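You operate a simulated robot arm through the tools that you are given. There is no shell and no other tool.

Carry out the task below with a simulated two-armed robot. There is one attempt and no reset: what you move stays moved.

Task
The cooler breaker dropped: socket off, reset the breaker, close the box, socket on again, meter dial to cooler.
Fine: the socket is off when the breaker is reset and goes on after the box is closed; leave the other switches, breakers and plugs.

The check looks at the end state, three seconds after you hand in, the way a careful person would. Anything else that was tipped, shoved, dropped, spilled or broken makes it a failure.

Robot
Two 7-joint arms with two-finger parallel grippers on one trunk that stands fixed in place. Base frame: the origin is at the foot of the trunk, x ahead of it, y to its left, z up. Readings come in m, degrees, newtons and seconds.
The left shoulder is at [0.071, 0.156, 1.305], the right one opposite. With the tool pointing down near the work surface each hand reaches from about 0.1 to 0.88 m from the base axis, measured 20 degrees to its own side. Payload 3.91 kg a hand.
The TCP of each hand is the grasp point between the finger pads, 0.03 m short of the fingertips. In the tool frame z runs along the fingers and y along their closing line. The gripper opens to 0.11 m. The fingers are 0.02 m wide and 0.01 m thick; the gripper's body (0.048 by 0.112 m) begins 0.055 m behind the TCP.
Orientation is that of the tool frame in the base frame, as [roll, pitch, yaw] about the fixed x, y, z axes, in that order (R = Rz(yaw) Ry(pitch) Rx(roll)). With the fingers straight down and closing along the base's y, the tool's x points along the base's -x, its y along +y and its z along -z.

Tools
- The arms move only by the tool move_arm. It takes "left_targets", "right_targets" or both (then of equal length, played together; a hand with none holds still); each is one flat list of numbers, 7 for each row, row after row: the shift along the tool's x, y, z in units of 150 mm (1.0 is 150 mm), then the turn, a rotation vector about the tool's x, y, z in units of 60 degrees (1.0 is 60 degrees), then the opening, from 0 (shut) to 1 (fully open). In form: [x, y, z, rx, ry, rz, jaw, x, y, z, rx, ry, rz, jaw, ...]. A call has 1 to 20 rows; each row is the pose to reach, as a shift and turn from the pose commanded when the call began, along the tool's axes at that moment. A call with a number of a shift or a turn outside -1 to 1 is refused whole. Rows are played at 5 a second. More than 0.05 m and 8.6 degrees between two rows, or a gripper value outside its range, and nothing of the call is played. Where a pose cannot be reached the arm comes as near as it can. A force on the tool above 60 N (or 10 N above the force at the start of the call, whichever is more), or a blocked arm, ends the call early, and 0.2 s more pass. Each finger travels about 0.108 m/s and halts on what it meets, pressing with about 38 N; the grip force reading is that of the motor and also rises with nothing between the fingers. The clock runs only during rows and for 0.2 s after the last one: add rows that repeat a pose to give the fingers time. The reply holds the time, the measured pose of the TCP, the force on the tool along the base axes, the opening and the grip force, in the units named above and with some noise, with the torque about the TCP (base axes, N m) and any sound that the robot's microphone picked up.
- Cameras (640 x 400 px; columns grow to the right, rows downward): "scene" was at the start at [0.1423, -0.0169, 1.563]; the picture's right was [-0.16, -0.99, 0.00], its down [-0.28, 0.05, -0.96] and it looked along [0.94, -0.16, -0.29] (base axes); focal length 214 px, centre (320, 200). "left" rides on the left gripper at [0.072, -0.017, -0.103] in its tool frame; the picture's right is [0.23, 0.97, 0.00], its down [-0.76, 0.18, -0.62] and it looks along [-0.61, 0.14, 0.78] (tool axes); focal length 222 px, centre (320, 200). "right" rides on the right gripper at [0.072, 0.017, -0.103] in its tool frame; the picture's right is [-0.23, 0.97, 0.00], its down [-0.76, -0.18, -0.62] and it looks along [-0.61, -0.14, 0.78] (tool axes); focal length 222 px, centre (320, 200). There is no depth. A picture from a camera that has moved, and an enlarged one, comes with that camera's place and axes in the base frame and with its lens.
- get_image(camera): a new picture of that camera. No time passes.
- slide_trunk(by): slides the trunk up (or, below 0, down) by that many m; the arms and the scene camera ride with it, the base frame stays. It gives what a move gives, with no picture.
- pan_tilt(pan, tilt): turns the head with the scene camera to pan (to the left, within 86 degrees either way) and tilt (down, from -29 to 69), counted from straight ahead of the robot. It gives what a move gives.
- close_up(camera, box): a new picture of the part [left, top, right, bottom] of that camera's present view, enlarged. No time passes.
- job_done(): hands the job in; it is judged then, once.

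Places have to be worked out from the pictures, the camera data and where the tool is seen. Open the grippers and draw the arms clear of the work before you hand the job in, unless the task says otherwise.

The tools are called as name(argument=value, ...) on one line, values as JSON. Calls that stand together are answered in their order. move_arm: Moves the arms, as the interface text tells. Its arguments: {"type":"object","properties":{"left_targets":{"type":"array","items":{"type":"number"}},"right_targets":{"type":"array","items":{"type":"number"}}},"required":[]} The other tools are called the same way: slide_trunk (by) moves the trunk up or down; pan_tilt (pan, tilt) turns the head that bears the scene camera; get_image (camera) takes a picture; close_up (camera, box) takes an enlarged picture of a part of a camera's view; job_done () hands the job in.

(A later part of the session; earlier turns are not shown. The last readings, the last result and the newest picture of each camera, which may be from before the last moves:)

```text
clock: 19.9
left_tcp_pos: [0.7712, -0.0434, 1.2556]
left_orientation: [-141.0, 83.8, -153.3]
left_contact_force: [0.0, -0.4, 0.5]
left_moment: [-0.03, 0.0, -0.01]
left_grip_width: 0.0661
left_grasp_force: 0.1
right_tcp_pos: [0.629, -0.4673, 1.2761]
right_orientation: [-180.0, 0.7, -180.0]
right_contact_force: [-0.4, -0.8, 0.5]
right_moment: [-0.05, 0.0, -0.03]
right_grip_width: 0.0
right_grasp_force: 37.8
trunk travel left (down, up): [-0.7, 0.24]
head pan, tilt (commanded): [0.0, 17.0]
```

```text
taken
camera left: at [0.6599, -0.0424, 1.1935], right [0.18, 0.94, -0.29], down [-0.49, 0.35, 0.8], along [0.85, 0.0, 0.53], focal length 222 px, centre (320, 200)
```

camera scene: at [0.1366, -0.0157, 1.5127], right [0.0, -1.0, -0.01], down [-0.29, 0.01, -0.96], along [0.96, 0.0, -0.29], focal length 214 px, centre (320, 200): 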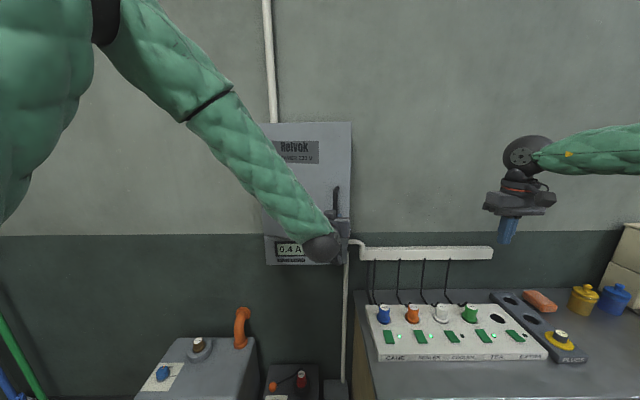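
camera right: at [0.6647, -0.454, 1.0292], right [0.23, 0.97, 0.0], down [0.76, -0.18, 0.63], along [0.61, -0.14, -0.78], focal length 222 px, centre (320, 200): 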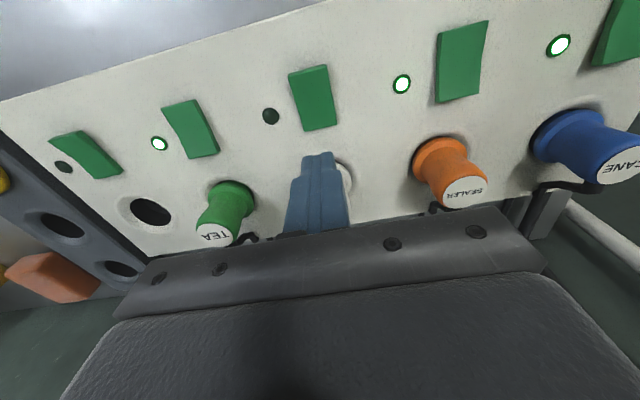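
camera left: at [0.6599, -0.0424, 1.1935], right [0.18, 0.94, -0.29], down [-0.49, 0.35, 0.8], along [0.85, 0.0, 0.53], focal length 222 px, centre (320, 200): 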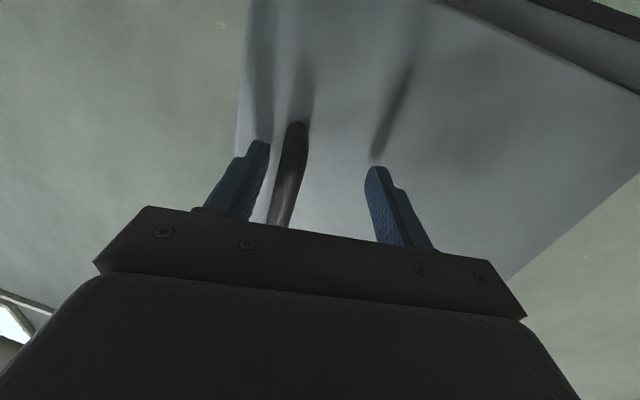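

The door rests ajar at about 14° with the bar at about (0.767, -0.062). No tool rotation is actually needed, since the bar can pivot in the pads. I'll straighten the left hand around the bar and regrip it.

move_arm(left_targets=[-0.128, -0.07, -0.01, -0.1, -0.043, 0.027, 0.6, -0.257, -0.147, -0.02, -0.203, -0.086, 0.055, 0.6, -0.257, -0.147, -0.02, -0.203, -0.086, 0.055, 0.6])

get_image(camera="left")

get_image(camera="scene")

```text
clock: 20.7
left_tcp_pos: [0.7664, -0.0635, 1.2956]
left_orientation: [-122.2, 89.7, -122.3]
left_contact_force: [0.2, -0.4, -0.1]
left_moment: [-0.01, -0.02, -0.03]
left_grip_width: 0.0663
left_grasp_force: 0.2
right_tcp_pos: [0.6295, -0.4662, 1.2768]
right_orientation: [-179.9, 0.6, -179.8]
right_contact_force: [-0.2, -0.6, -0.7]
right_moment: [-0.04, 0.02, 0.01]
right_grip_width: 0.0002
right_grasp_force: 37.5
trunk travel left (down, up): [-0.7, 0.24]
head pan, tilt (commanded): [0.0, 17.0]
```

```text
taken
camera left: at [0.6634, -0.0813, 1.2233], right [0.0, 0.97, -0.23], down [-0.62, 0.18, 0.76], along [0.78, 0.14, 0.6], focal length 222 px, centre (320, 200)
```

left: 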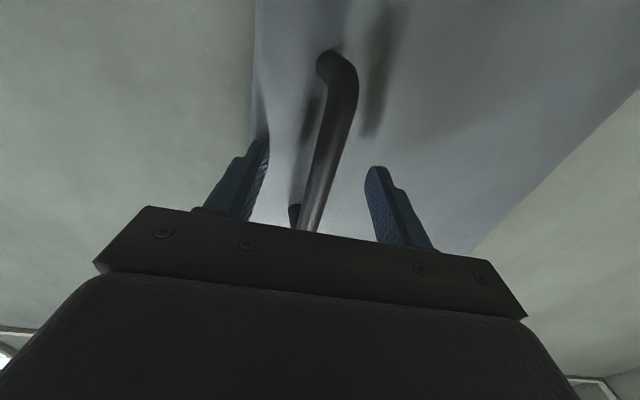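

```text
taken
camera scene: at [0.1436, -0.0012, 1.5127], right [0.0, -1.0, 0.0], down [-0.29, 0.0, -0.96], along [0.96, 0.0, -0.29], focal length 214 px, centre (320, 200)
```

scene: 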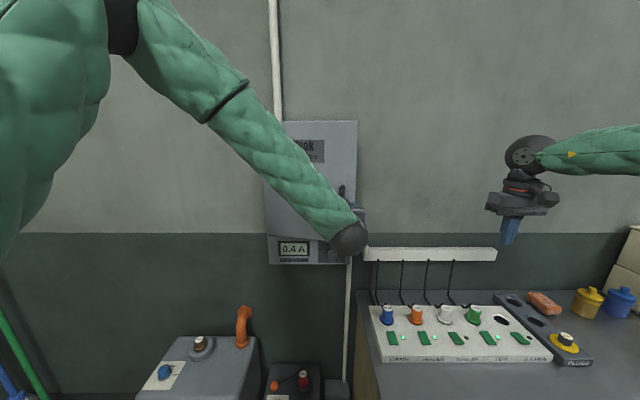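

The bar is centred. I'll grip it and pull along the arc with the hand orientation fixed, up to about a 50° door angle.

move_arm(left_targets=[0, 0, 0, 0, 0, 0, 0.3, 0, 0, 0, 0, 0, 0, 0, 0, 0, 0, 0, 0, 0, 0, 0, 0.081, -0.152, 0, 0, 0, 0, 0, 0.167, -0.286, 0, 0, 0, 0, 0, 0.266, -0.412, 0, 0, 0, 0, 0, 0.375, -0.529, 0, 0, 0, 0, 0, 0.493, -0.636, 0, 0, 0, 0])

get_image(camera="left")

get_image(camera="scene")

```text
clock: 22.4
left_tcp_pos: [0.6783, -0.0074, 1.2977]
left_orientation: [155.2, 89.9, 154.2]
left_contact_force: [-29.2, -32.5, -8.3]
left_moment: [0.61, -0.41, -0.37]
left_grip_width: 0.0149
left_grasp_force: 44.6
right_tcp_pos: [0.6282, -0.4649, 1.277]
right_orientation: [180.0, 0.7, -179.7]
right_contact_force: [0.3, 0.6, -1.1]
right_moment: [-0.04, -0.01, -0.05]
right_grip_width: 0.0
right_grasp_force: 37.3
trunk travel left (down, up): [-0.7, 0.24]
head pan, tilt (commanded): [0.0, 17.0]
stopped in row 8 (left hand): the force on the tool passed its limit at 66 N (the readings are from after the stop); the commanded pose is now the measured one
```

```text
taken
camera left: at [0.5747, -0.0233, 1.2251], right [0.02, 0.97, -0.23], down [-0.62, 0.19, 0.76], along [0.79, 0.13, 0.61], focal length 222 px, centre (320, 200)
```

left: 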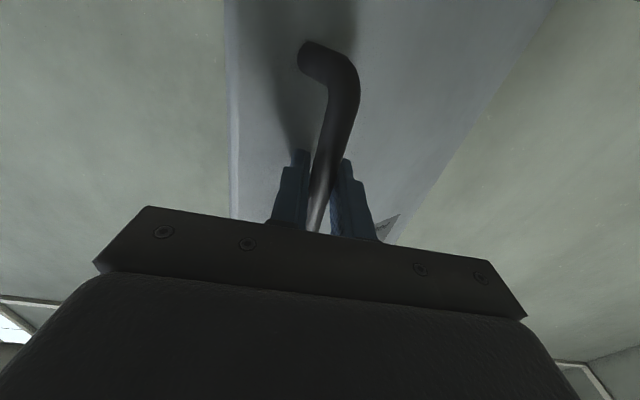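

```text
taken
camera scene: at [0.1404, -0.0023, 1.5132], right [0.0, -1.0, 0.0], down [-0.29, 0.0, -0.96], along [0.96, 0.0, -0.29], focal length 214 px, centre (320, 200)
```

scene: 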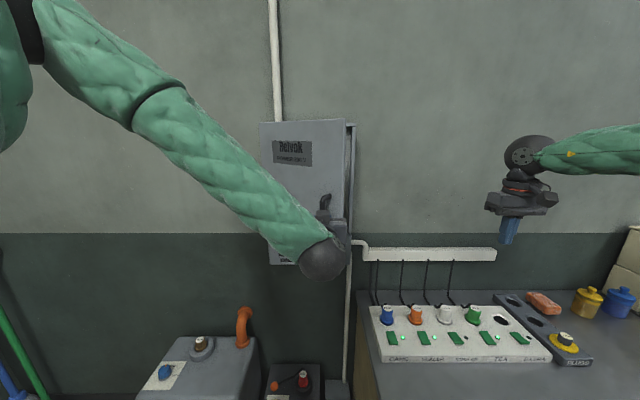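

The force points away from the hinge, so the true radius is a little bigger than assumed (refit hinge ≈(0.88, 0.213), R≈0.30). I'll relieve the load and continue along the corrected arc.

move_arm(left_targets=[0, -0.013, -0.013, 0, 0, 0, 0, 0, 0.136, -0.161, 0, 0, 0, 0, 0, 0.301, -0.292, 0, 0, 0, 0])

```text
clock: 23.2
left_tcp_pos: [0.637, 0.0404, 1.2977]
left_orientation: [-170.4, 89.9, -170.9]
left_contact_force: [-20.7, -12.5, -21.2]
left_moment: [0.79, 0.16, -0.16]
left_grip_width: 0.0147
left_grasp_force: 45.3
right_tcp_pos: [0.6286, -0.4654, 1.2775]
right_orientation: [180.0, 0.8, -179.7]
right_contact_force: [-0.9, 0.1, 0.2]
right_moment: [-0.04, -0.01, -0.01]
right_grip_width: 0.0001
right_grasp_force: 37.6
trunk travel left (down, up): [-0.7, 0.24]
head pan, tilt (commanded): [0.0, 17.0]
```

The door is at about 46° with moderate load. I'll continue to about 70° with a slightly larger radius.

move_arm(left_targets=[0, 0.06, -0.08, 0, 0, 0, 0, 0, 0.137, -0.135, 0, 0, 0, 0, 0, 0.23, -0.187, 0, 0, 0, 0, 0, 0.327, -0.231, 0, 0, 0, 0, 0, 0.425, -0.27, 0, 0, 0, 0, 0, 0.525, -0.307, 0, 0, 0, 0])

get_image(camera="scene")

get_image(camera="left")

```text
clock: 24.5
left_tcp_pos: [0.6194, 0.0959, 1.3047]
left_orientation: [164.7, 89.8, 163.5]
left_contact_force: [-27.2, -11.9, -0.7]
left_moment: [0.71, 1.03, -0.01]
left_grip_width: 0.0147
left_grasp_force: 45.0
left hand out of reach, approached as far as the arm can: row 3, 4, 5, 6
right_tcp_pos: [0.6265, -0.4646, 1.2776]
right_orientation: [179.9, 0.7, -179.7]
right_contact_force: [-0.9, -0.1, 0.2]
right_moment: [0.0, -0.04, 0.01]
right_grip_width: 0.0001
right_grasp_force: 37.5
trunk travel left (down, up): [-0.7, 0.24]
head pan, tilt (commanded): [0.0, 17.0]
stopped in row 6 (left hand): the force on the tool passed its limit at 66 N (the readings are from after the stop); the commanded pose is now the measured one
```

```text
taken
camera scene: at [0.1386, -0.0022, 1.5134], right [0.0, -1.0, 0.0], down [-0.29, 0.0, -0.96], along [0.96, 0.0, -0.29], focal length 214 px, centre (320, 200)
```

scene: 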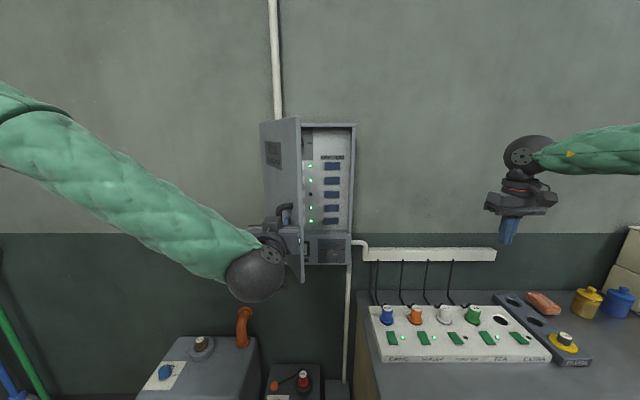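

```text
taken
camera left: at [0.5163, 0.08, 1.2328], right [0.02, 0.97, -0.23], down [-0.62, 0.19, 0.76], along [0.79, 0.13, 0.6], focal length 222 px, centre (320, 200)
```

left: 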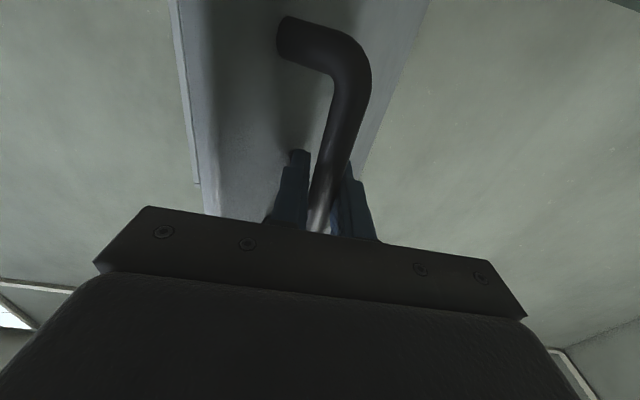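

The door is about 57° open and the breaker column is visible, with the third LED dark. I'll release the handle and zoom in on the breakers.

move_arm(left_targets=[0, 0, 0, 0, 0, 0, 0.3, 0, 0, 0, 0, 0, 0, 0.5, 0, 0, 0, 0, 0, 0, 0.6])

close_up(camera="scene", box=[255, 115, 365, 270])

close_up(camera="scene", box=[295, 145, 360, 235])

get_image(camera="left")

```text
clock: 25.3
left_tcp_pos: [0.6247, 0.1021, 1.3059]
left_orientation: [-109.1, 89.7, -109.6]
left_contact_force: [-9.1, 33.9, 16.8]
left_moment: [1.23, 1.36, 9.42]
left_grip_width: 0.0492
left_grasp_force: 0.1
right_tcp_pos: [0.6276, -0.4633, 1.2797]
right_orientation: [-179.8, 0.7, -179.8]
right_contact_force: [0.4, -0.4, 1.2]
right_moment: [-0.02, -0.03, 0.0]
right_grip_width: 0.0001
right_grasp_force: 37.7
trunk travel left (down, up): [-0.7, 0.24]
head pan, tilt (commanded): [0.0, 17.0]
```

```text
2.58 times, centred on (310, 192) of scene
camera zoom: at [0.1413, 0.0036, 1.5132], right [0.0, -1.0, 0.0], down [-0.29, 0.0, -0.96], along [0.96, 0.0, -0.29], focal length 554 px, centre (346, 219)
```

zoom: 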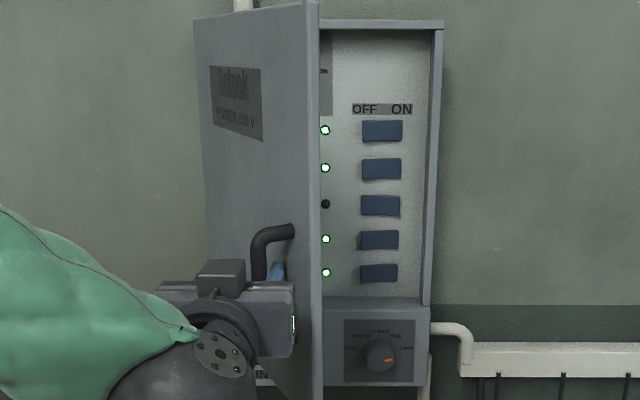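

```text
4.44 times, centred on (328, 190) of scene
camera zoom: at [0.1413, 0.0036, 1.5132], right [0.0, -1.0, 0.0], down [-0.29, 0.0, -0.96], along [0.96, 0.0, -0.29], focal length 953 px, centre (287, 244)
```

zoom: 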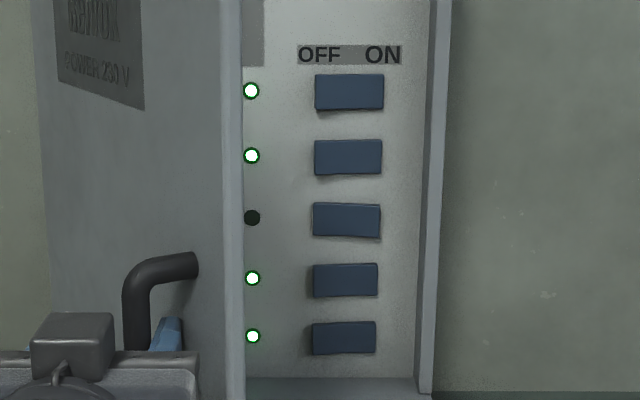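

```text
taken
camera left: at [0.5216, 0.085, 1.2326], right [0.01, 0.97, -0.23], down [-0.62, 0.19, 0.76], along [0.78, 0.14, 0.6], focal length 222 px, centre (320, 200)
```

left: 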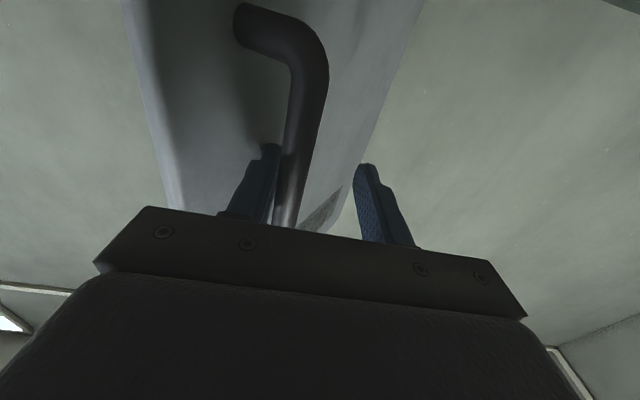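

Breaker 3's LED is dark, and the rockers read OFF on the left, ON on the right. The left finger is wedged lightly between bar and door, so I'll narrow the jaws slightly and slide the hand straight back off the bar.

move_arm(left_targets=[0, 0, 0, 0, 0, 0, 0.32, 0, 0.02, -0.05, 0, 0, 0, 0.3, 0, 0.03, -0.15, 0, 0, 0, 0.3, 0, 0.04, -0.3, 0, 0, 0, 0.3, 0, 0.05, -0.45, 0, 0, 0, 0.3])

get_image(camera="left")

get_image(camera="scene")

```text
clock: 26.5
left_tcp_pos: [0.621, 0.0766, 1.3087]
left_orientation: [178.8, 89.4, 177.8]
left_contact_force: [0.6, 0.6, -0.3]
left_moment: [0.03, 0.02, 0.02]
left_grip_width: 0.0328
left_grasp_force: 0.0
left hand out of reach, approached as far as the arm can: row 2, 3, 4, 5
right_tcp_pos: [0.6365, -0.4646, 1.2729]
right_orientation: [180.0, 0.4, -179.8]
right_contact_force: [0.4, 0.1, -0.5]
right_moment: [-0.01, 0.05, 0.0]
right_grip_width: 0.0
right_grasp_force: 38.0
trunk travel left (down, up): [-0.7, 0.24]
head pan, tilt (commanded): [0.0, 17.0]
```

```text
taken
camera left: at [0.5169, 0.0612, 1.2373], right [0.02, 0.97, -0.23], down [-0.61, 0.19, 0.77], along [0.79, 0.13, 0.6], focal length 222 px, centre (320, 200)
```

left: 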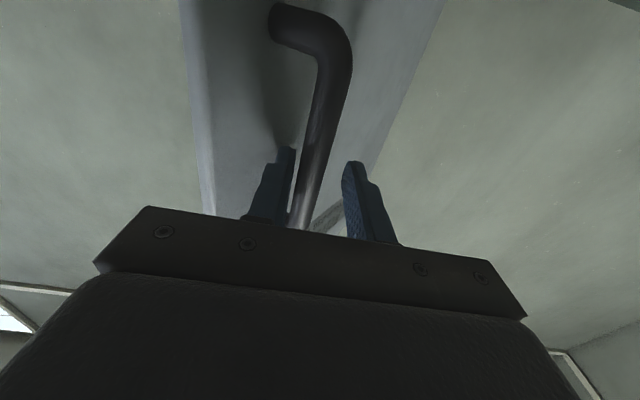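

```text
taken
camera scene: at [0.149, -0.0013, 1.5116], right [0.0, -1.0, 0.0], down [-0.3, 0.0, -0.96], along [0.96, 0.0, -0.3], focal length 214 px, centre (320, 200)
```

scene: 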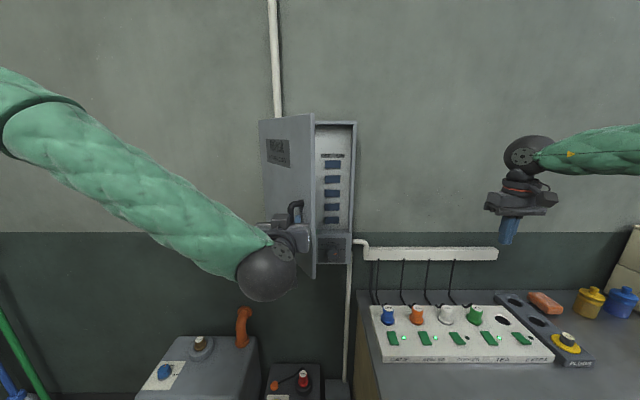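

The hand can't retract further while pointing straight ahead (elbow limit), but contact forces are zero. I'll pitch the hand downward while drawing it back so the bar slips out between the fingers.

move_arm(left_targets=[0, 0, -0.08, 0, 0.1, 0, 0.3, 0, 0, -0.16, 0, 0.2, 0, 0.3, 0, 0, -0.24, 0, 0.3, 0, 0.3, 0, 0, -0.32, 0, 0.4, 0, 0.3, 0, 0, -0.4, 0, 0.5, 0, 0.3])

get_image(camera="left")

get_image(camera="scene")

```text
clock: 27.7
left_tcp_pos: [0.5588, 0.0759, 1.3141]
left_orientation: [-180.0, 59.5, 179.2]
left_contact_force: [0.5, 0.5, 0.2]
left_moment: [0.02, -0.01, -0.02]
left_grip_width: 0.0328
left_grasp_force: 0.0
left hand out of reach, approached as far as the arm can: row 1, 2, 3, 4, 5
right_tcp_pos: [0.6308, -0.4646, 1.2766]
right_orientation: [179.9, 0.6, -179.8]
right_contact_force: [-0.2, 0.2, -0.3]
right_moment: [0.01, 0.01, -0.04]
right_grip_width: 0.0
right_grasp_force: 37.5
trunk travel left (down, up): [-0.7, 0.24]
head pan, tilt (commanded): [0.0, 17.0]
```

```text
taken
camera left: at [0.4336, 0.0606, 1.3041], right [-0.1, 0.98, -0.2], down [-0.15, 0.18, 0.97], along [0.98, 0.13, 0.13], focal length 222 px, centre (320, 200)
```

left: 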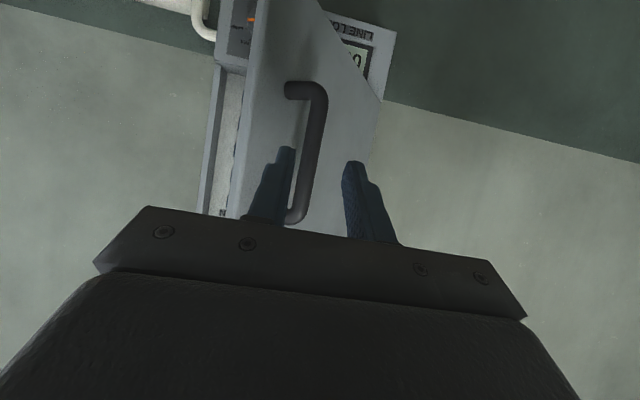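

```text
taken
camera scene: at [0.143, -0.002, 1.5127], right [0.0, -1.0, 0.0], down [-0.29, 0.0, -0.96], along [0.96, 0.0, -0.29], focal length 214 px, centre (320, 200)
```

scene: 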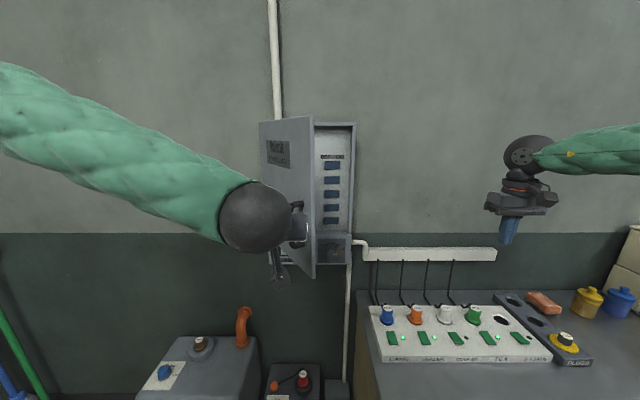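

The left hand is clear of the bar. I'll swing it left, away from the door, while turning the right tool to point forward (first 45°).

move_arm(left_targets=[0, 0.16, -0.05, 0, 0.05, 0, 0.3, 0, 0.32, -0.1, 0, 0.1, 0, 0.3, 0, 0.48, -0.1, 0, 0.15, 0, 0.3, 0, 0.64, -0.1, 0, 0.2, 0, 0.3, 0, 0.8, -0.1, 0, 0.25, 0, 0.3, 0, 0.96, -0.1, 0, 0.25, 0, 0.3], right_targets=[0, 0, 0, 0, -0.125, 0, 0, 0, 0, 0, 0, -0.25, 0, 0, 0, 0, 0, 0, -0.375, 0, 0, 0, 0, 0, 0, -0.5, 0, 0, 0, 0, 0, 0, -0.625, 0, 0, 0, 0, 0, 0, -0.75, 0, 0])

get_image(camera="scene")

```text
clock: 29.1
left_tcp_pos: [0.5516, 0.2231, 1.3246]
left_orientation: [-179.8, 44.7, 179.2]
left_contact_force: [-0.8, 0.6, 0.1]
left_moment: [-0.04, 0.04, 0.0]
left_grip_width: 0.033
left_grasp_force: 0.0
left hand out of reach, approached as far as the arm can: row 1, 2, 3
right_tcp_pos: [0.6307, -0.4637, 1.2778]
right_orientation: [-179.9, 45.6, -179.6]
right_contact_force: [0.0, 1.0, 0.4]
right_moment: [-0.01, 0.01, -0.01]
right_grip_width: 0.0
right_grasp_force: 37.7
trunk travel left (down, up): [-0.7, 0.24]
head pan, tilt (commanded): [0.0, 17.0]
```

```text
taken
camera scene: at [0.1435, -0.0007, 1.5128], right [0.0, -1.0, 0.0], down [-0.29, 0.0, -0.96], along [0.96, 0.0, -0.29], focal length 214 px, centre (320, 200)
```

scene: 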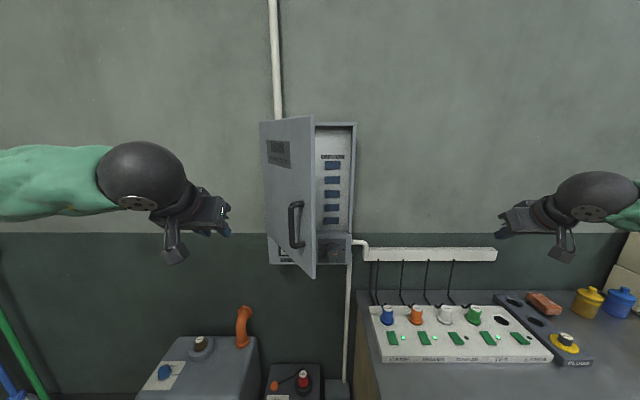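

Both hands are clear and the door holds its position. I'll move the left hand farther left, and finish turning the right tool forward while shifting it toward the cabinet.

move_arm(left_targets=[0, 0.16, -0.03, 0, 0, 0, 0.3, 0, 0.32, -0.06, 0, 0, 0, 0.3, 0, 0.48, -0.09, 0, 0, 0, 0.3, 0, 0.64, -0.12, 0, 0, 0, 0.3, 0, 0.8, -0.15, 0, 0, 0, 0.3, 0, 1.0, -0.18, 0, 0, 0, 0.3], right_targets=[-0.015, 0.16, -0.015, 0, -0.125, 0, 0, -0.03, 0.32, -0.03, 0, -0.25, 0, 0, -0.045, 0.48, -0.045, 0, -0.375, 0, 0, -0.06, 0.64, -0.06, 0, -0.5, 0, 0, -0.075, 0.8, -0.075, 0, -0.625, 0, 0, -0.094, 1.0, -0.094, 0, -0.75, 0, 0])

get_image(camera="right")

get_image(camera="scene")

```text
clock: 30.7
left_tcp_pos: [0.53, 0.374, 1.3418]
left_orientation: [-179.9, 44.7, 179.3]
left_contact_force: [-0.5, 0.0, -0.4]
left_moment: [0.0, 0.01, -0.05]
left_grip_width: 0.0329
left_grasp_force: 0.0
right_tcp_pos: [0.5978, -0.3287, 1.4748]
right_orientation: [-10.2, 77.4, -11.2]
right_contact_force: [-0.2, -0.2, 0.0]
right_moment: [0.03, -0.02, 0.03]
right_grip_width: 0.0
right_grasp_force: 37.9
right hand out of reach, approached as far as the arm can: row 5, 6
trunk travel left (down, up): [-0.7, 0.24]
head pan, tilt (commanded): [0.0, 17.0]
stopped in row 6 (right hand): the arm was blocked; the commanded pose is now the measured one
```

```text
taken
camera right: at [0.5136, -0.3144, 1.3832], right [-0.03, 0.98, 0.18], down [-0.77, -0.14, 0.62], along [0.63, -0.13, 0.76], focal length 222 px, centre (320, 200)
```

right: 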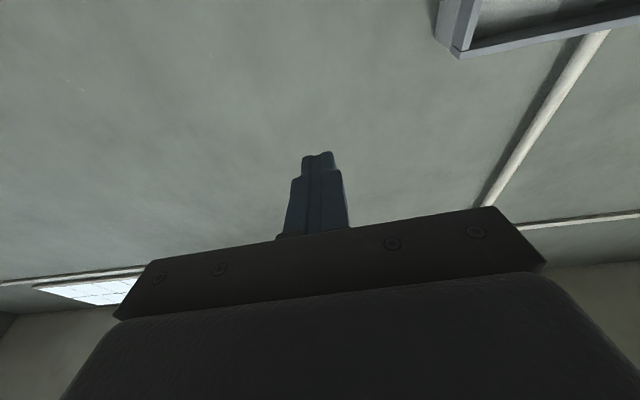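

```text
taken
camera scene: at [0.1443, 0.0001, 1.5125], right [0.0, -1.0, 0.0], down [-0.29, 0.0, -0.96], along [0.96, 0.0, -0.29], focal length 214 px, centre (320, 200)
```

scene: 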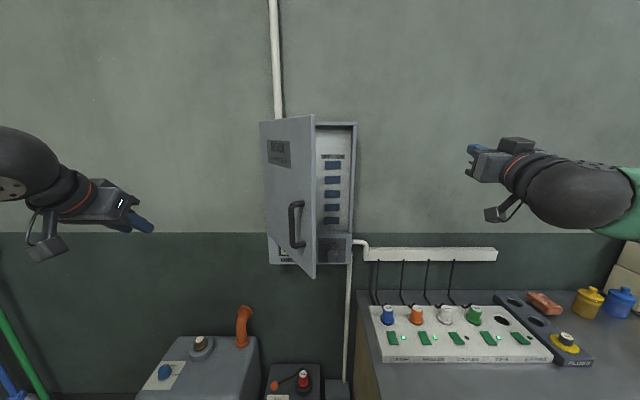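

The right arm hit a near-body joint limit and ended tilted up at (0.598, -0.329, 1.475); nothing was touched. Farther forward it has room, so I'll extend it forward, lower it and level the tool.

move_arm(right_targets=[0.18, 0.01, 0.138, -0.003, 0.041, 0.008, 0, 0.36, 0.019, 0.275, -0.006, 0.082, 0.015, 0, 0.54, 0.028, 0.413, -0.01, 0.123, 0.023, 0, 0.72, 0.038, 0.55, -0.013, 0.164, 0.03, 0, 0.9, 0.047, 0.688, -0.016, 0.205, 0.038, 0])

get_image(camera="scene")

```text
clock: 31.9
left_tcp_pos: [0.533, 0.3725, 1.3421]
left_orientation: [-179.9, 44.6, 179.1]
left_contact_force: [0.1, -0.8, 0.3]
left_moment: [0.04, 0.0, 0.01]
left_grip_width: 0.0329
left_grasp_force: 0.1
right_tcp_pos: [0.7297, -0.3335, 1.369]
right_orientation: [170.7, 89.4, 170.6]
right_contact_force: [0.1, -0.3, 0.4]
right_moment: [-0.05, -0.04, -0.01]
right_grip_width: 0.0003
right_grasp_force: 37.8
right hand out of reach, approached as far as the arm can: row 4, 5
trunk travel left (down, up): [-0.7, 0.24]
head pan, tilt (commanded): [0.0, 17.0]
```

```text
taken
camera scene: at [0.1455, -0.0019, 1.5124], right [0.0, -1.0, 0.0], down [-0.29, 0.0, -0.96], along [0.96, 0.0, -0.29], focal length 214 px, centre (320, 200)
```

scene: 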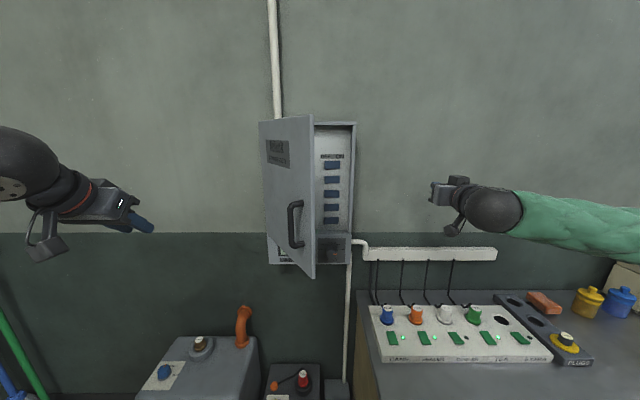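

The right hand is level at (0.73, -0.334, 1.369). I'll bring it left toward the cabinet opening in a first step.

move_arm(right_targets=[0.04, 0.25, 0.05, 0, 0, 0, 0, 0.08, 0.5, 0.1, 0, 0, 0, 0, 0.12, 0.75, 0.1, 0, 0, 0, 0, 0.16, 1.0, 0.1, 0, 0, 0, 0])

get_image(camera="right")

get_image(camera="scene")

```text
clock: 32.9
left_tcp_pos: [0.5334, 0.3738, 1.3418]
left_orientation: [-179.8, 44.6, 179.3]
left_contact_force: [0.1, -0.2, -0.9]
left_moment: [-0.03, 0.0, -0.06]
left_grip_width: 0.0329
left_grasp_force: 0.1
right_tcp_pos: [0.7404, -0.1794, 1.3654]
right_orientation: [-178.8, 88.6, -179.0]
right_contact_force: [0.5, 0.6, 0.0]
right_moment: [-0.01, 0.0, -0.02]
right_grip_width: 0.0001
right_grasp_force: 37.7
right hand out of reach, approached as far as the arm can: row 1, 2, 3, 4
trunk travel left (down, up): [-0.7, 0.24]
head pan, tilt (commanded): [0.0, 17.0]
```

```text
taken
camera right: at [0.6356, -0.1624, 1.2959], right [0.01, 0.97, 0.23], down [-0.61, -0.17, 0.78], along [0.8, -0.15, 0.59], focal length 222 px, centre (320, 200)
```

right: 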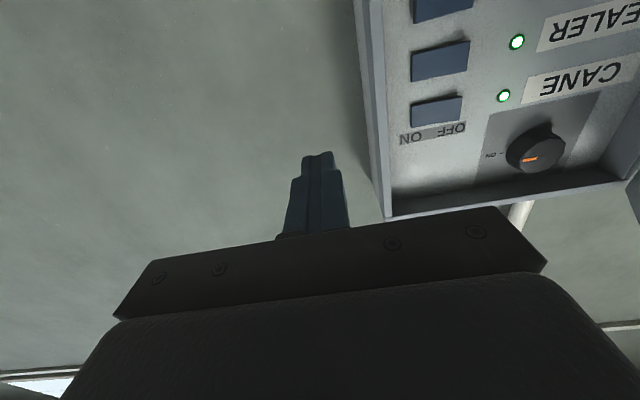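

```text
taken
camera scene: at [0.1451, 0.001, 1.5124], right [0.0, -1.0, 0.0], down [-0.29, 0.0, -0.96], along [0.96, 0.0, -0.29], focal length 214 px, centre (320, 200)
```

scene: 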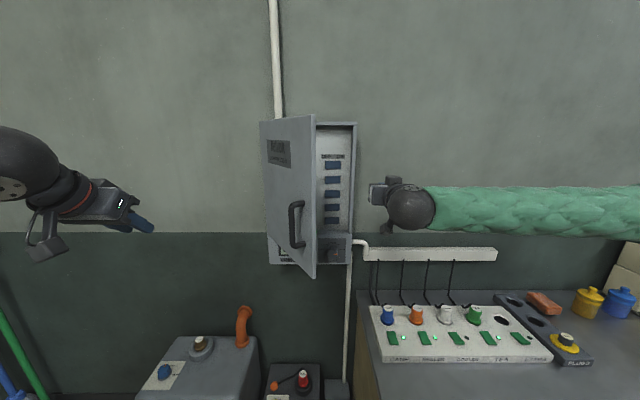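

I can read CANE and SEALER labels at the top of the column. I'll enlarge the right-camera view to see the labels and rocker tilts.

close_up(camera="right", box=[380, 0, 640, 200])

close_up(camera="scene", box=[305, 145, 360, 235])

```text
2.00 times, centred on (510, 100) of right
camera zoom: at [0.6356, -0.1624, 1.2959], right [0.01, 0.97, 0.23], down [-0.61, -0.17, 0.78], along [0.8, -0.15, 0.59], focal length 444 px, centre (-60, 400)
```

zoom: 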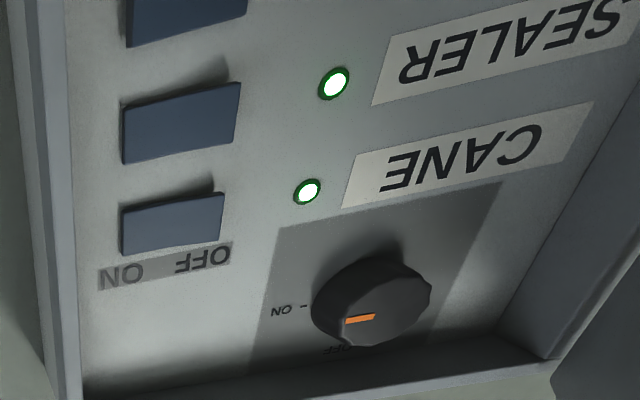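

```text
4.44 times, centred on (332, 190) of scene
camera zoom: at [0.1451, 0.001, 1.5124], right [0.0, -1.0, 0.0], down [-0.29, 0.0, -0.96], along [0.96, 0.0, -0.29], focal length 953 px, centre (264, 244)
```

zoom: 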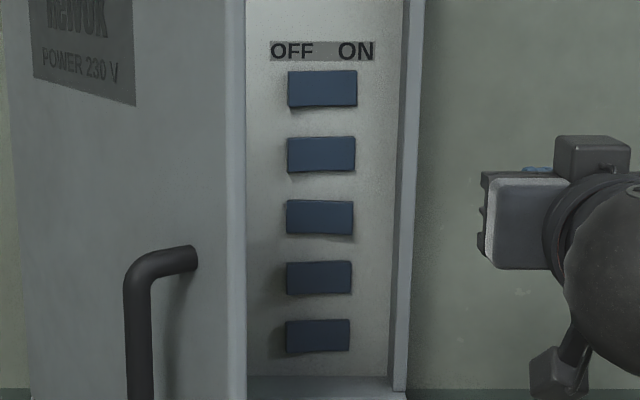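

CANE and SEALER are the top two, and rocker 3's shadow shows its ON end raised. I'll lower the trunk 6.5 cm so the right hand comes to breaker height without moving the arm in its tight range.

slide_trunk(by=-0.065)

get_image(camera="right")

```text
clock: 34.0
left_tcp_pos: [0.5311, 0.3727, 1.2777]
left_orientation: [-179.9, 44.8, 179.2]
left_contact_force: [0.0, -0.6, 0.3]
left_moment: [0.01, 0.0, -0.01]
left_grip_width: 0.0331
left_grasp_force: 0.1
right_tcp_pos: [0.7383, -0.1795, 1.3012]
right_orientation: [177.3, 88.7, 177.2]
right_contact_force: [0.2, 0.3, 0.6]
right_moment: [0.0, -0.01, 0.0]
right_grip_width: 0.0
right_grasp_force: 37.6
trunk travel left (down, up): [-0.635, 0.305]
head pan, tilt (commanded): [0.0, 17.0]
```

```text
taken
camera right: at [0.6343, -0.1639, 1.2316], right [0.01, 0.97, 0.23], down [-0.61, -0.18, 0.78], along [0.8, -0.15, 0.59], focal length 222 px, centre (320, 200)
```

right: 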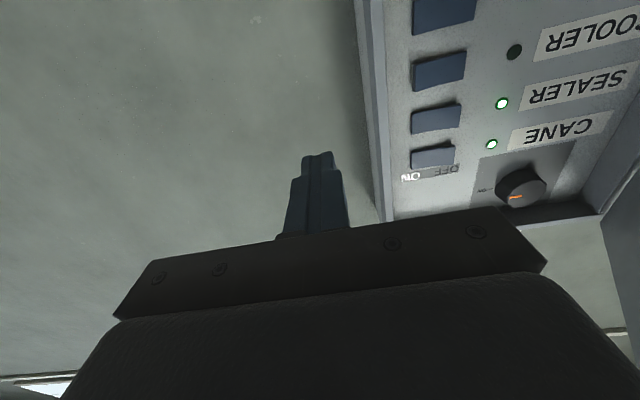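

The third breaker is labelled COOLER and its LED is dark. I'll zoom in to see its tilt and triangulate its position.

close_up(camera="right", box=[390, 0, 550, 100])

close_up(camera="scene", box=[310, 170, 360, 205])

```text
4.00 times, centred on (470, 50) of right
camera zoom: at [0.6343, -0.1639, 1.2316], right [0.01, 0.97, 0.23], down [-0.61, -0.18, 0.78], along [0.8, -0.15, 0.59], focal length 888 px, centre (-280, 800)
```

zoom: 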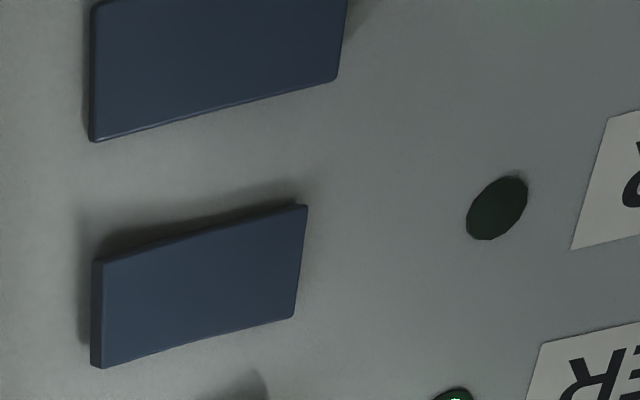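

```text
11.43 times, centred on (335, 188) of scene
camera zoom: at [0.1434, -0.001, 1.4478], right [0.0, -1.0, 0.0], down [-0.29, 0.0, -0.96], along [0.96, 0.0, -0.29], focal length 2451 px, centre (149, 343)
```

zoom: 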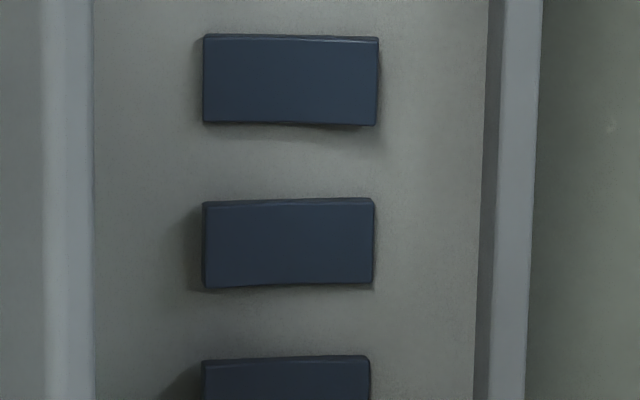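

COOLER breaker sits at about (0.915, -0.046, 1.298) and its ON end is near y=-0.067. I'll move the right hand in front of that end, stopping at x≈0.80.

move_arm(right_targets=[0.0, 0.19, 0.05, 0, 0, 0, 0, 0.01, 0.38, 0.12, 0, 0, 0, 0, 0.01, 0.57, 0.25, 0, 0, 0, 0, 0.01, 0.757, 0.41, 0, 0, 0, 0])

get_image(camera="right")

get_image(camera="scene")

```text
clock: 35.0
left_tcp_pos: [0.5343, 0.3711, 1.2778]
left_orientation: [179.9, 44.5, 179.0]
left_contact_force: [0.6, -0.5, -0.2]
left_moment: [-0.01, 0.02, 0.01]
left_grip_width: 0.0332
left_grasp_force: 0.2
right_tcp_pos: [0.8016, -0.07, 1.2957]
right_orientation: [174.4, 88.5, 174.1]
right_contact_force: [0.4, 0.4, -1.1]
right_moment: [0.02, 0.0, 0.01]
right_grip_width: 0.0
right_grasp_force: 38.0
trunk travel left (down, up): [-0.635, 0.305]
head pan, tilt (commanded): [0.0, 17.0]
```

```text
taken
camera right: at [0.6969, -0.0526, 1.2267], right [0.01, 0.97, 0.23], down [-0.6, -0.18, 0.78], along [0.8, -0.15, 0.59], focal length 222 px, centre (320, 200)
```

right: 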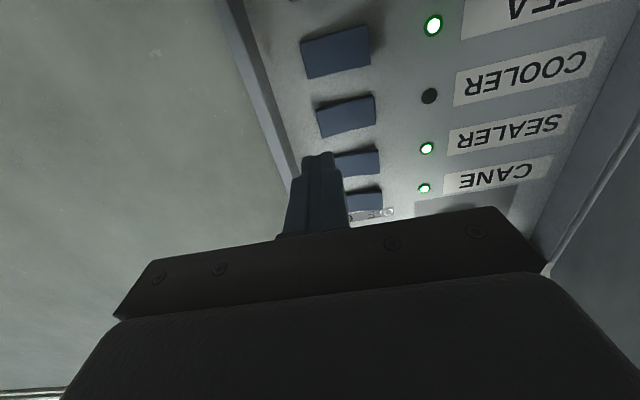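

```text
taken
camera scene: at [0.1471, -0.0024, 1.4472], right [0.0, -1.0, 0.0], down [-0.3, 0.0, -0.96], along [0.96, 0.0, -0.3], focal length 214 px, centre (320, 200)
```

scene: 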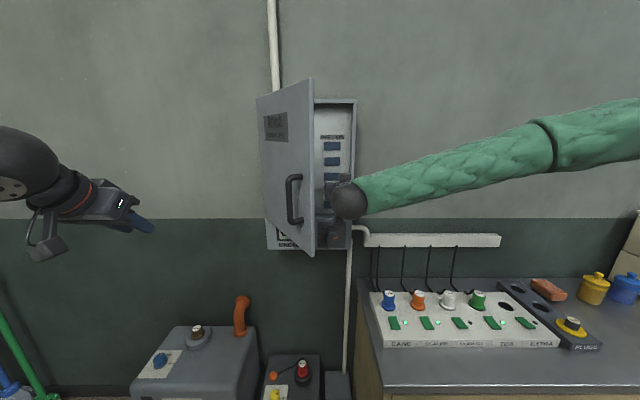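

The right camera puts the COOLER rocker at y -0.071 to -0.019, z≈1.296, and the fingertips face its ON end. I'll advance slowly to press it, with the force limit as the stop.

move_arm(right_targets=[0, 0.05, 0.2, 0, 0, 0, 0, 0, 0.05, 0.38, 0, 0, 0, 0, 0, 0.05, 0.42, 0, 0, 0, 0, 0, 0.05, 0.45, 0, 0, 0, 0, 0, 0.05, 0.47, 0, 0, 0, 0])

get_image(camera="right")

```text
clock: 36.1
left_tcp_pos: [0.5299, 0.3727, 1.2775]
left_orientation: [-179.9, 44.7, 179.1]
left_contact_force: [-0.3, 0.1, -1.8]
left_moment: [-0.01, 0.02, 0.0]
left_grip_width: 0.0329
left_grasp_force: 0.1
right_tcp_pos: [0.8697, -0.0604, 1.2956]
right_orientation: [177.0, 88.7, 176.7]
right_contact_force: [0.0, -0.8, -0.8]
right_moment: [0.02, 0.0, 0.01]
right_grip_width: 0.0
right_grasp_force: 38.1
trunk travel left (down, up): [-0.635, 0.305]
head pan, tilt (commanded): [0.0, 17.0]
```

```text
taken
camera right: at [0.7658, -0.0439, 1.2266], right [0.01, 0.97, 0.23], down [-0.61, -0.18, 0.78], along [0.8, -0.15, 0.59], focal length 222 px, centre (320, 200)
```

right: 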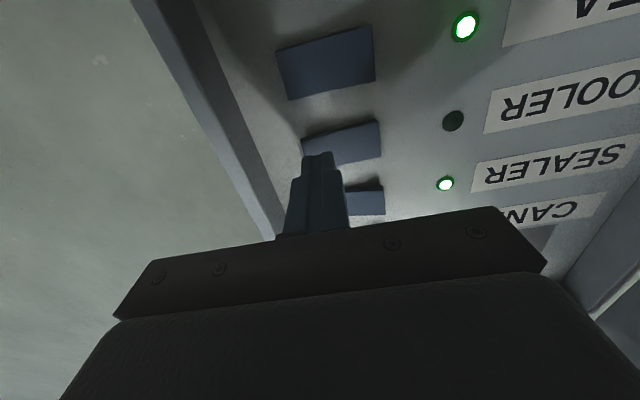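

The tip lines up with the ON end of the COOLER rocker with no contact yet. I'll continue in 3 mm steps.

move_arm(right_targets=[0, 0, 0.02, 0, 0, 0, 0, 0, 0, 0.04, 0, 0, 0, 0, 0, 0, 0.06, 0, 0, 0, 0, 0, 0, 0.08, 0, 0, 0, 0, 0, 0, 0.1, 0, 0, 0, 0, 0, 0, 0.12, 0, 0, 0, 0, 0, 0, 0.14, 0, 0, 0, 0, 0, 0, 0.16, 0, 0, 0, 0])

get_image(camera="right")

```text
clock: 38.0
left_tcp_pos: [0.5267, 0.3705, 1.281]
left_orientation: [180.0, 44.9, 179.0]
left_contact_force: [0.0, -0.8, -0.3]
left_moment: [0.01, -0.01, 0.02]
left_grip_width: 0.0332
left_grasp_force: 0.1
right_tcp_pos: [0.8864, -0.061, 1.2965]
right_orientation: [177.3, 88.5, 177.4]
right_contact_force: [-37.8, -9.9, -2.0]
right_moment: [0.08, -0.23, 0.06]
right_grip_width: 0.0
right_grasp_force: 37.5
trunk travel left (down, up): [-0.635, 0.305]
head pan, tilt (commanded): [0.0, 17.0]
stopped in row 8 (right hand): the force on the tool passed its limit at 66 N (the readings are from after the stop); the commanded pose is now the measured one
```

```text
taken
camera right: at [0.7821, -0.0454, 1.2271], right [0.0, 0.97, 0.23], down [-0.6, -0.18, 0.78], along [0.8, -0.14, 0.59], focal length 222 px, centre (320, 200)
```

right: 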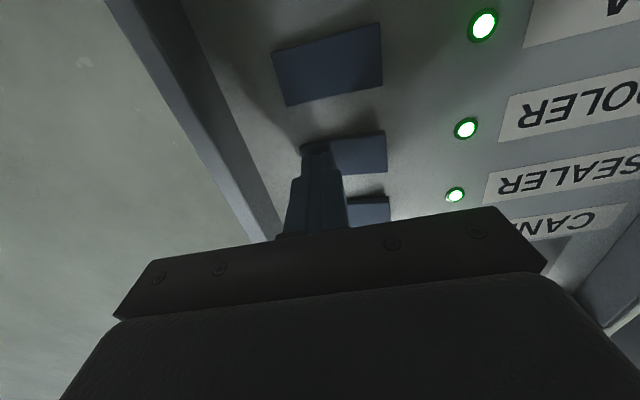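

The COOLER LED is now green, so the breaker is reset. I'll withdraw straight back, then out to the right.

move_arm(right_targets=[0, 0, -0.1, 0, 0, 0, 0, 0, 0, -0.3, 0, 0, 0, 0, 0, 0, -0.5, 0, 0, 0, 0, 0, -0.05, -0.7, 0, 0, 0, 0, 0, -0.25, -0.85, 0, 0, 0, 0, 0, -0.5, -0.95, 0, 0, 0, 0, 0, -0.75, -0.95, 0, 0, 0, 0])

get_image(camera="right")

get_image(camera="scene")

close_up(camera="scene", box=[255, 75, 365, 260])

```text
clock: 39.5
left_tcp_pos: [0.5295, 0.3716, 1.2785]
left_orientation: [180.0, 44.8, 179.1]
left_contact_force: [0.2, -0.1, 0.9]
left_moment: [0.01, 0.0, 0.0]
left_grip_width: 0.033
left_grasp_force: 0.1
right_tcp_pos: [0.7446, -0.1767, 1.3006]
right_orientation: [176.6, 88.4, 176.6]
right_contact_force: [-0.3, -0.3, 0.1]
right_moment: [0.02, -0.02, 0.0]
right_grip_width: 0.0
right_grasp_force: 37.5
trunk travel left (down, up): [-0.635, 0.305]
head pan, tilt (commanded): [0.0, 17.0]
```

```text
taken
camera right: at [0.6403, -0.1601, 1.2314], right [0.01, 0.97, 0.23], down [-0.6, -0.18, 0.78], along [0.8, -0.14, 0.58], focal length 222 px, centre (320, 200)
```

right: 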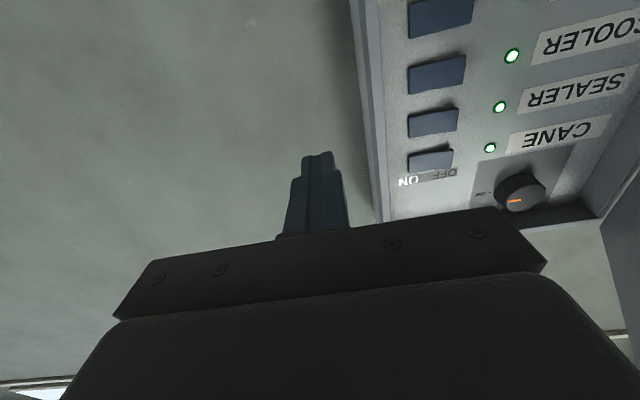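

```text
taken
camera scene: at [0.1429, -0.0028, 1.4477], right [0.0, -1.0, 0.0], down [-0.29, 0.0, -0.96], along [0.96, 0.0, -0.29], focal length 214 px, centre (320, 200)
```

scene: 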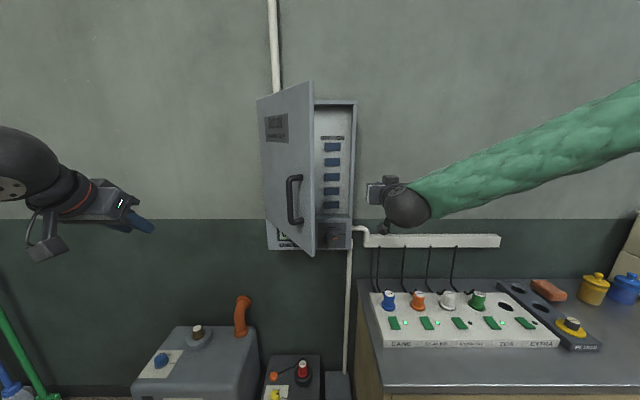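

```text
2.16 times, centred on (310, 168) of scene
camera zoom: at [0.1429, -0.0028, 1.4477], right [0.0, -1.0, 0.0], down [-0.29, 0.0, -0.96], along [0.96, 0.0, -0.29], focal length 464 px, centre (342, 270)
```

zoom: 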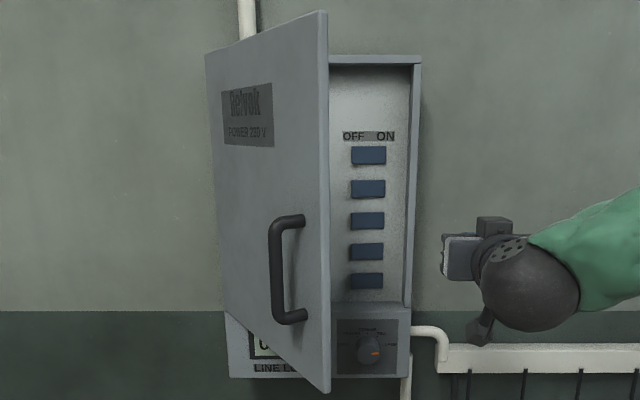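

All visible breaker LEDs are green. Next is closing the door: I'll move the right hand further right and bring the left hand (closing its fingers) up toward the outer face of the door, above the handle.

move_arm(left_targets=[-0.14, -0.155, -0.063, 0, 0, 0, 0, -0.28, -0.31, -0.126, 0, 0, 0, 0, -0.43, -0.467, -0.19, 0, 0, 0, 0, -0.57, -0.62, -0.25, 0, 0, 0, 0, -0.71, -0.78, -0.315, 0, 0, 0, 0, -0.85, -0.933, -0.377, 0, 0, 0, 0], right_targets=[0, -0.16, 0, 0, 0, 0, 0, 0, -0.33, 0, 0, 0, 0, 0, 0, -0.5, 0, 0, 0, 0, 0, 0, -0.66, 0, 0, 0, 0, 0, 0, -0.83, 0, 0, 0, 0, 0, 0, -1.0, 0, 0, 0, 0, 0])

get_image(camera="scene")

```text
clock: 41.0
left_tcp_pos: [0.5757, 0.2311, 1.4073]
left_orientation: [179.9, 44.7, 179.1]
left_contact_force: [0.0, -0.1, 0.5]
left_moment: [0.03, 0.0, 0.0]
left_grip_width: 0.0002
left_grasp_force: 37.8
right_tcp_pos: [0.7519, -0.3256, 1.2949]
right_orientation: [178.3, 88.2, 178.3]
right_contact_force: [0.3, 0.1, 0.5]
right_moment: [0.04, -0.03, -0.01]
right_grip_width: 0.0002
right_grasp_force: 37.6
trunk travel left (down, up): [-0.635, 0.305]
head pan, tilt (commanded): [0.0, 17.0]
```

```text
taken
camera scene: at [0.1429, -0.0034, 1.4477], right [0.0, -1.0, 0.0], down [-0.29, 0.0, -0.96], along [0.96, 0.0, -0.29], focal length 214 px, centre (320, 200)
```

scene: 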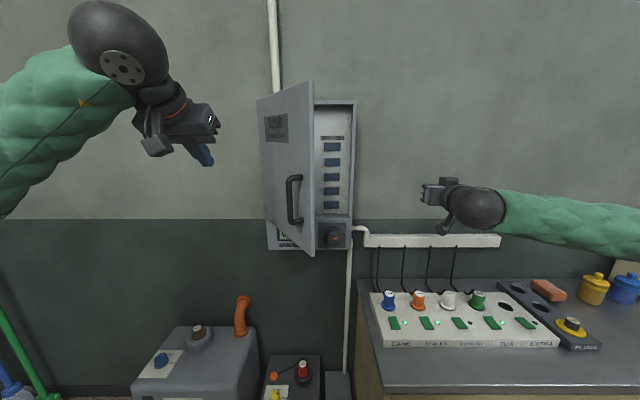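

Both arms are clear. I'll bring the closed left fingertips in front of the door's outer face near its free edge, keeping the 45° pitch.

move_arm(left_targets=[-0.03, -0.19, 0.006, 0, 0, 0, 0, -0.06, -0.37, 0.013, 0, 0, 0, 0, -0.09, -0.56, 0.02, 0, 0, 0, 0, -0.125, -0.75, 0.026, 0, 0, 0, 0, -0.156, -0.933, 0.033, 0, 0, 0, 0])

get_image(camera="scene")

get_image(camera="left")

```text
clock: 42.1
left_tcp_pos: [0.5965, 0.0926, 1.4196]
left_orientation: [179.9, 44.6, 179.1]
left_contact_force: [0.1, 0.3, 0.1]
left_moment: [0.01, 0.0, 0.0]
left_grip_width: 0.0
left_grasp_force: 37.9
right_tcp_pos: [0.7517, -0.3238, 1.2956]
right_orientation: [179.2, 88.3, 179.3]
right_contact_force: [-0.9, -0.6, -0.2]
right_moment: [0.03, -0.01, 0.02]
right_grip_width: 0.0
right_grasp_force: 37.7
trunk travel left (down, up): [-0.635, 0.305]
head pan, tilt (commanded): [0.0, 17.0]
```

```text
taken
camera scene: at [0.1438, -0.0022, 1.4476], right [0.0, -1.0, 0.0], down [-0.29, 0.0, -0.96], along [0.96, 0.0, -0.29], focal length 214 px, centre (320, 200)
```

scene: 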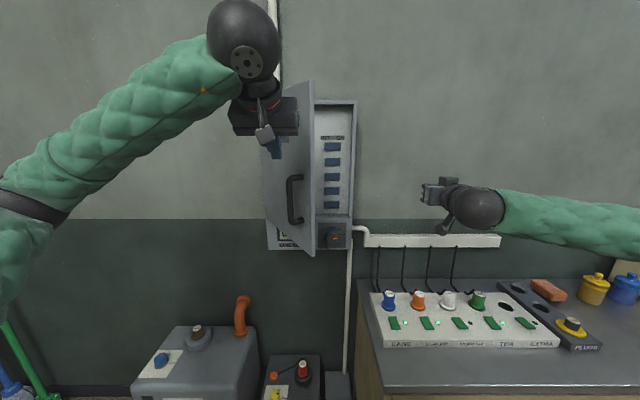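

```text
taken
camera left: at [0.4725, 0.0764, 1.4423], right [-0.15, 0.98, -0.16], down [0.11, 0.18, 0.98], along [0.98, 0.13, -0.13], focal length 222 px, centre (320, 200)
```

left: 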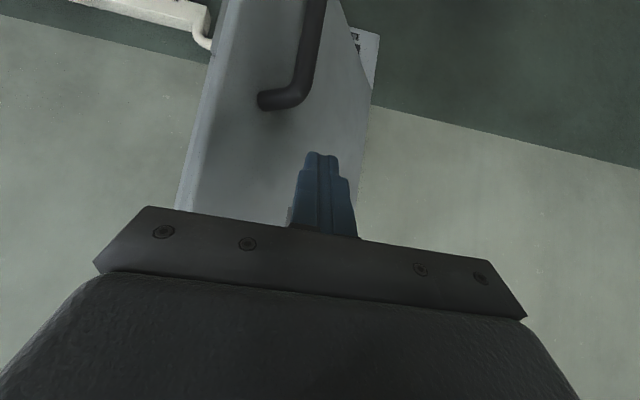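

The closed fingertips face the door above the handle. I'll push forward and to the right to start swinging the door shut.

move_arm(left_targets=[-0.094, -0.083, 0.094, 0, 0, 0, 0, -0.19, -0.167, 0.19, 0, 0, 0, 0, -0.283, -0.25, 0.283, 0, 0, 0, 0, -0.377, -0.333, 0.377, 0, 0, 0, 0, -0.472, -0.417, 0.472, 0, 0, 0, 0, -0.566, -0.5, 0.566, 0, 0, 0, 0])

get_image(camera="scene")

```text
clock: 43.5
left_tcp_pos: [0.7184, 0.0111, 1.4194]
left_orientation: [179.9, 44.7, 179.1]
left_contact_force: [0.6, 0.2, 0.3]
left_moment: [0.0, -0.02, 0.02]
left_grip_width: 0.0
left_grasp_force: 37.4
right_tcp_pos: [0.7525, -0.3232, 1.2938]
right_orientation: [178.9, 88.2, 179.0]
right_contact_force: [1.0, 0.4, 0.2]
right_moment: [0.0, -0.01, -0.02]
right_grip_width: 0.0
right_grasp_force: 37.6
trunk travel left (down, up): [-0.635, 0.305]
head pan, tilt (commanded): [0.0, 17.0]
```

```text
taken
camera scene: at [0.1444, -0.0024, 1.4475], right [0.0, -1.0, 0.0], down [-0.29, 0.0, -0.96], along [0.96, 0.0, -0.29], focal length 214 px, centre (320, 200)
```

scene: 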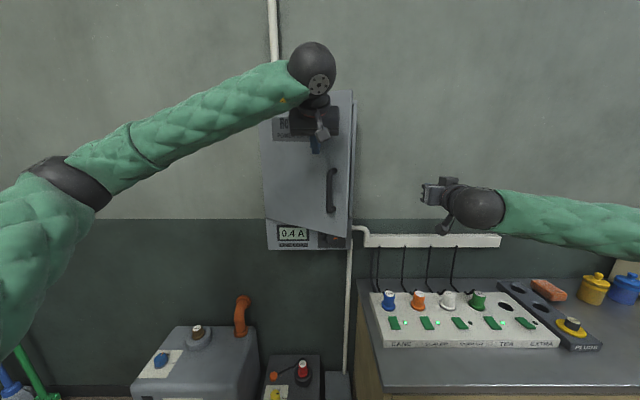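

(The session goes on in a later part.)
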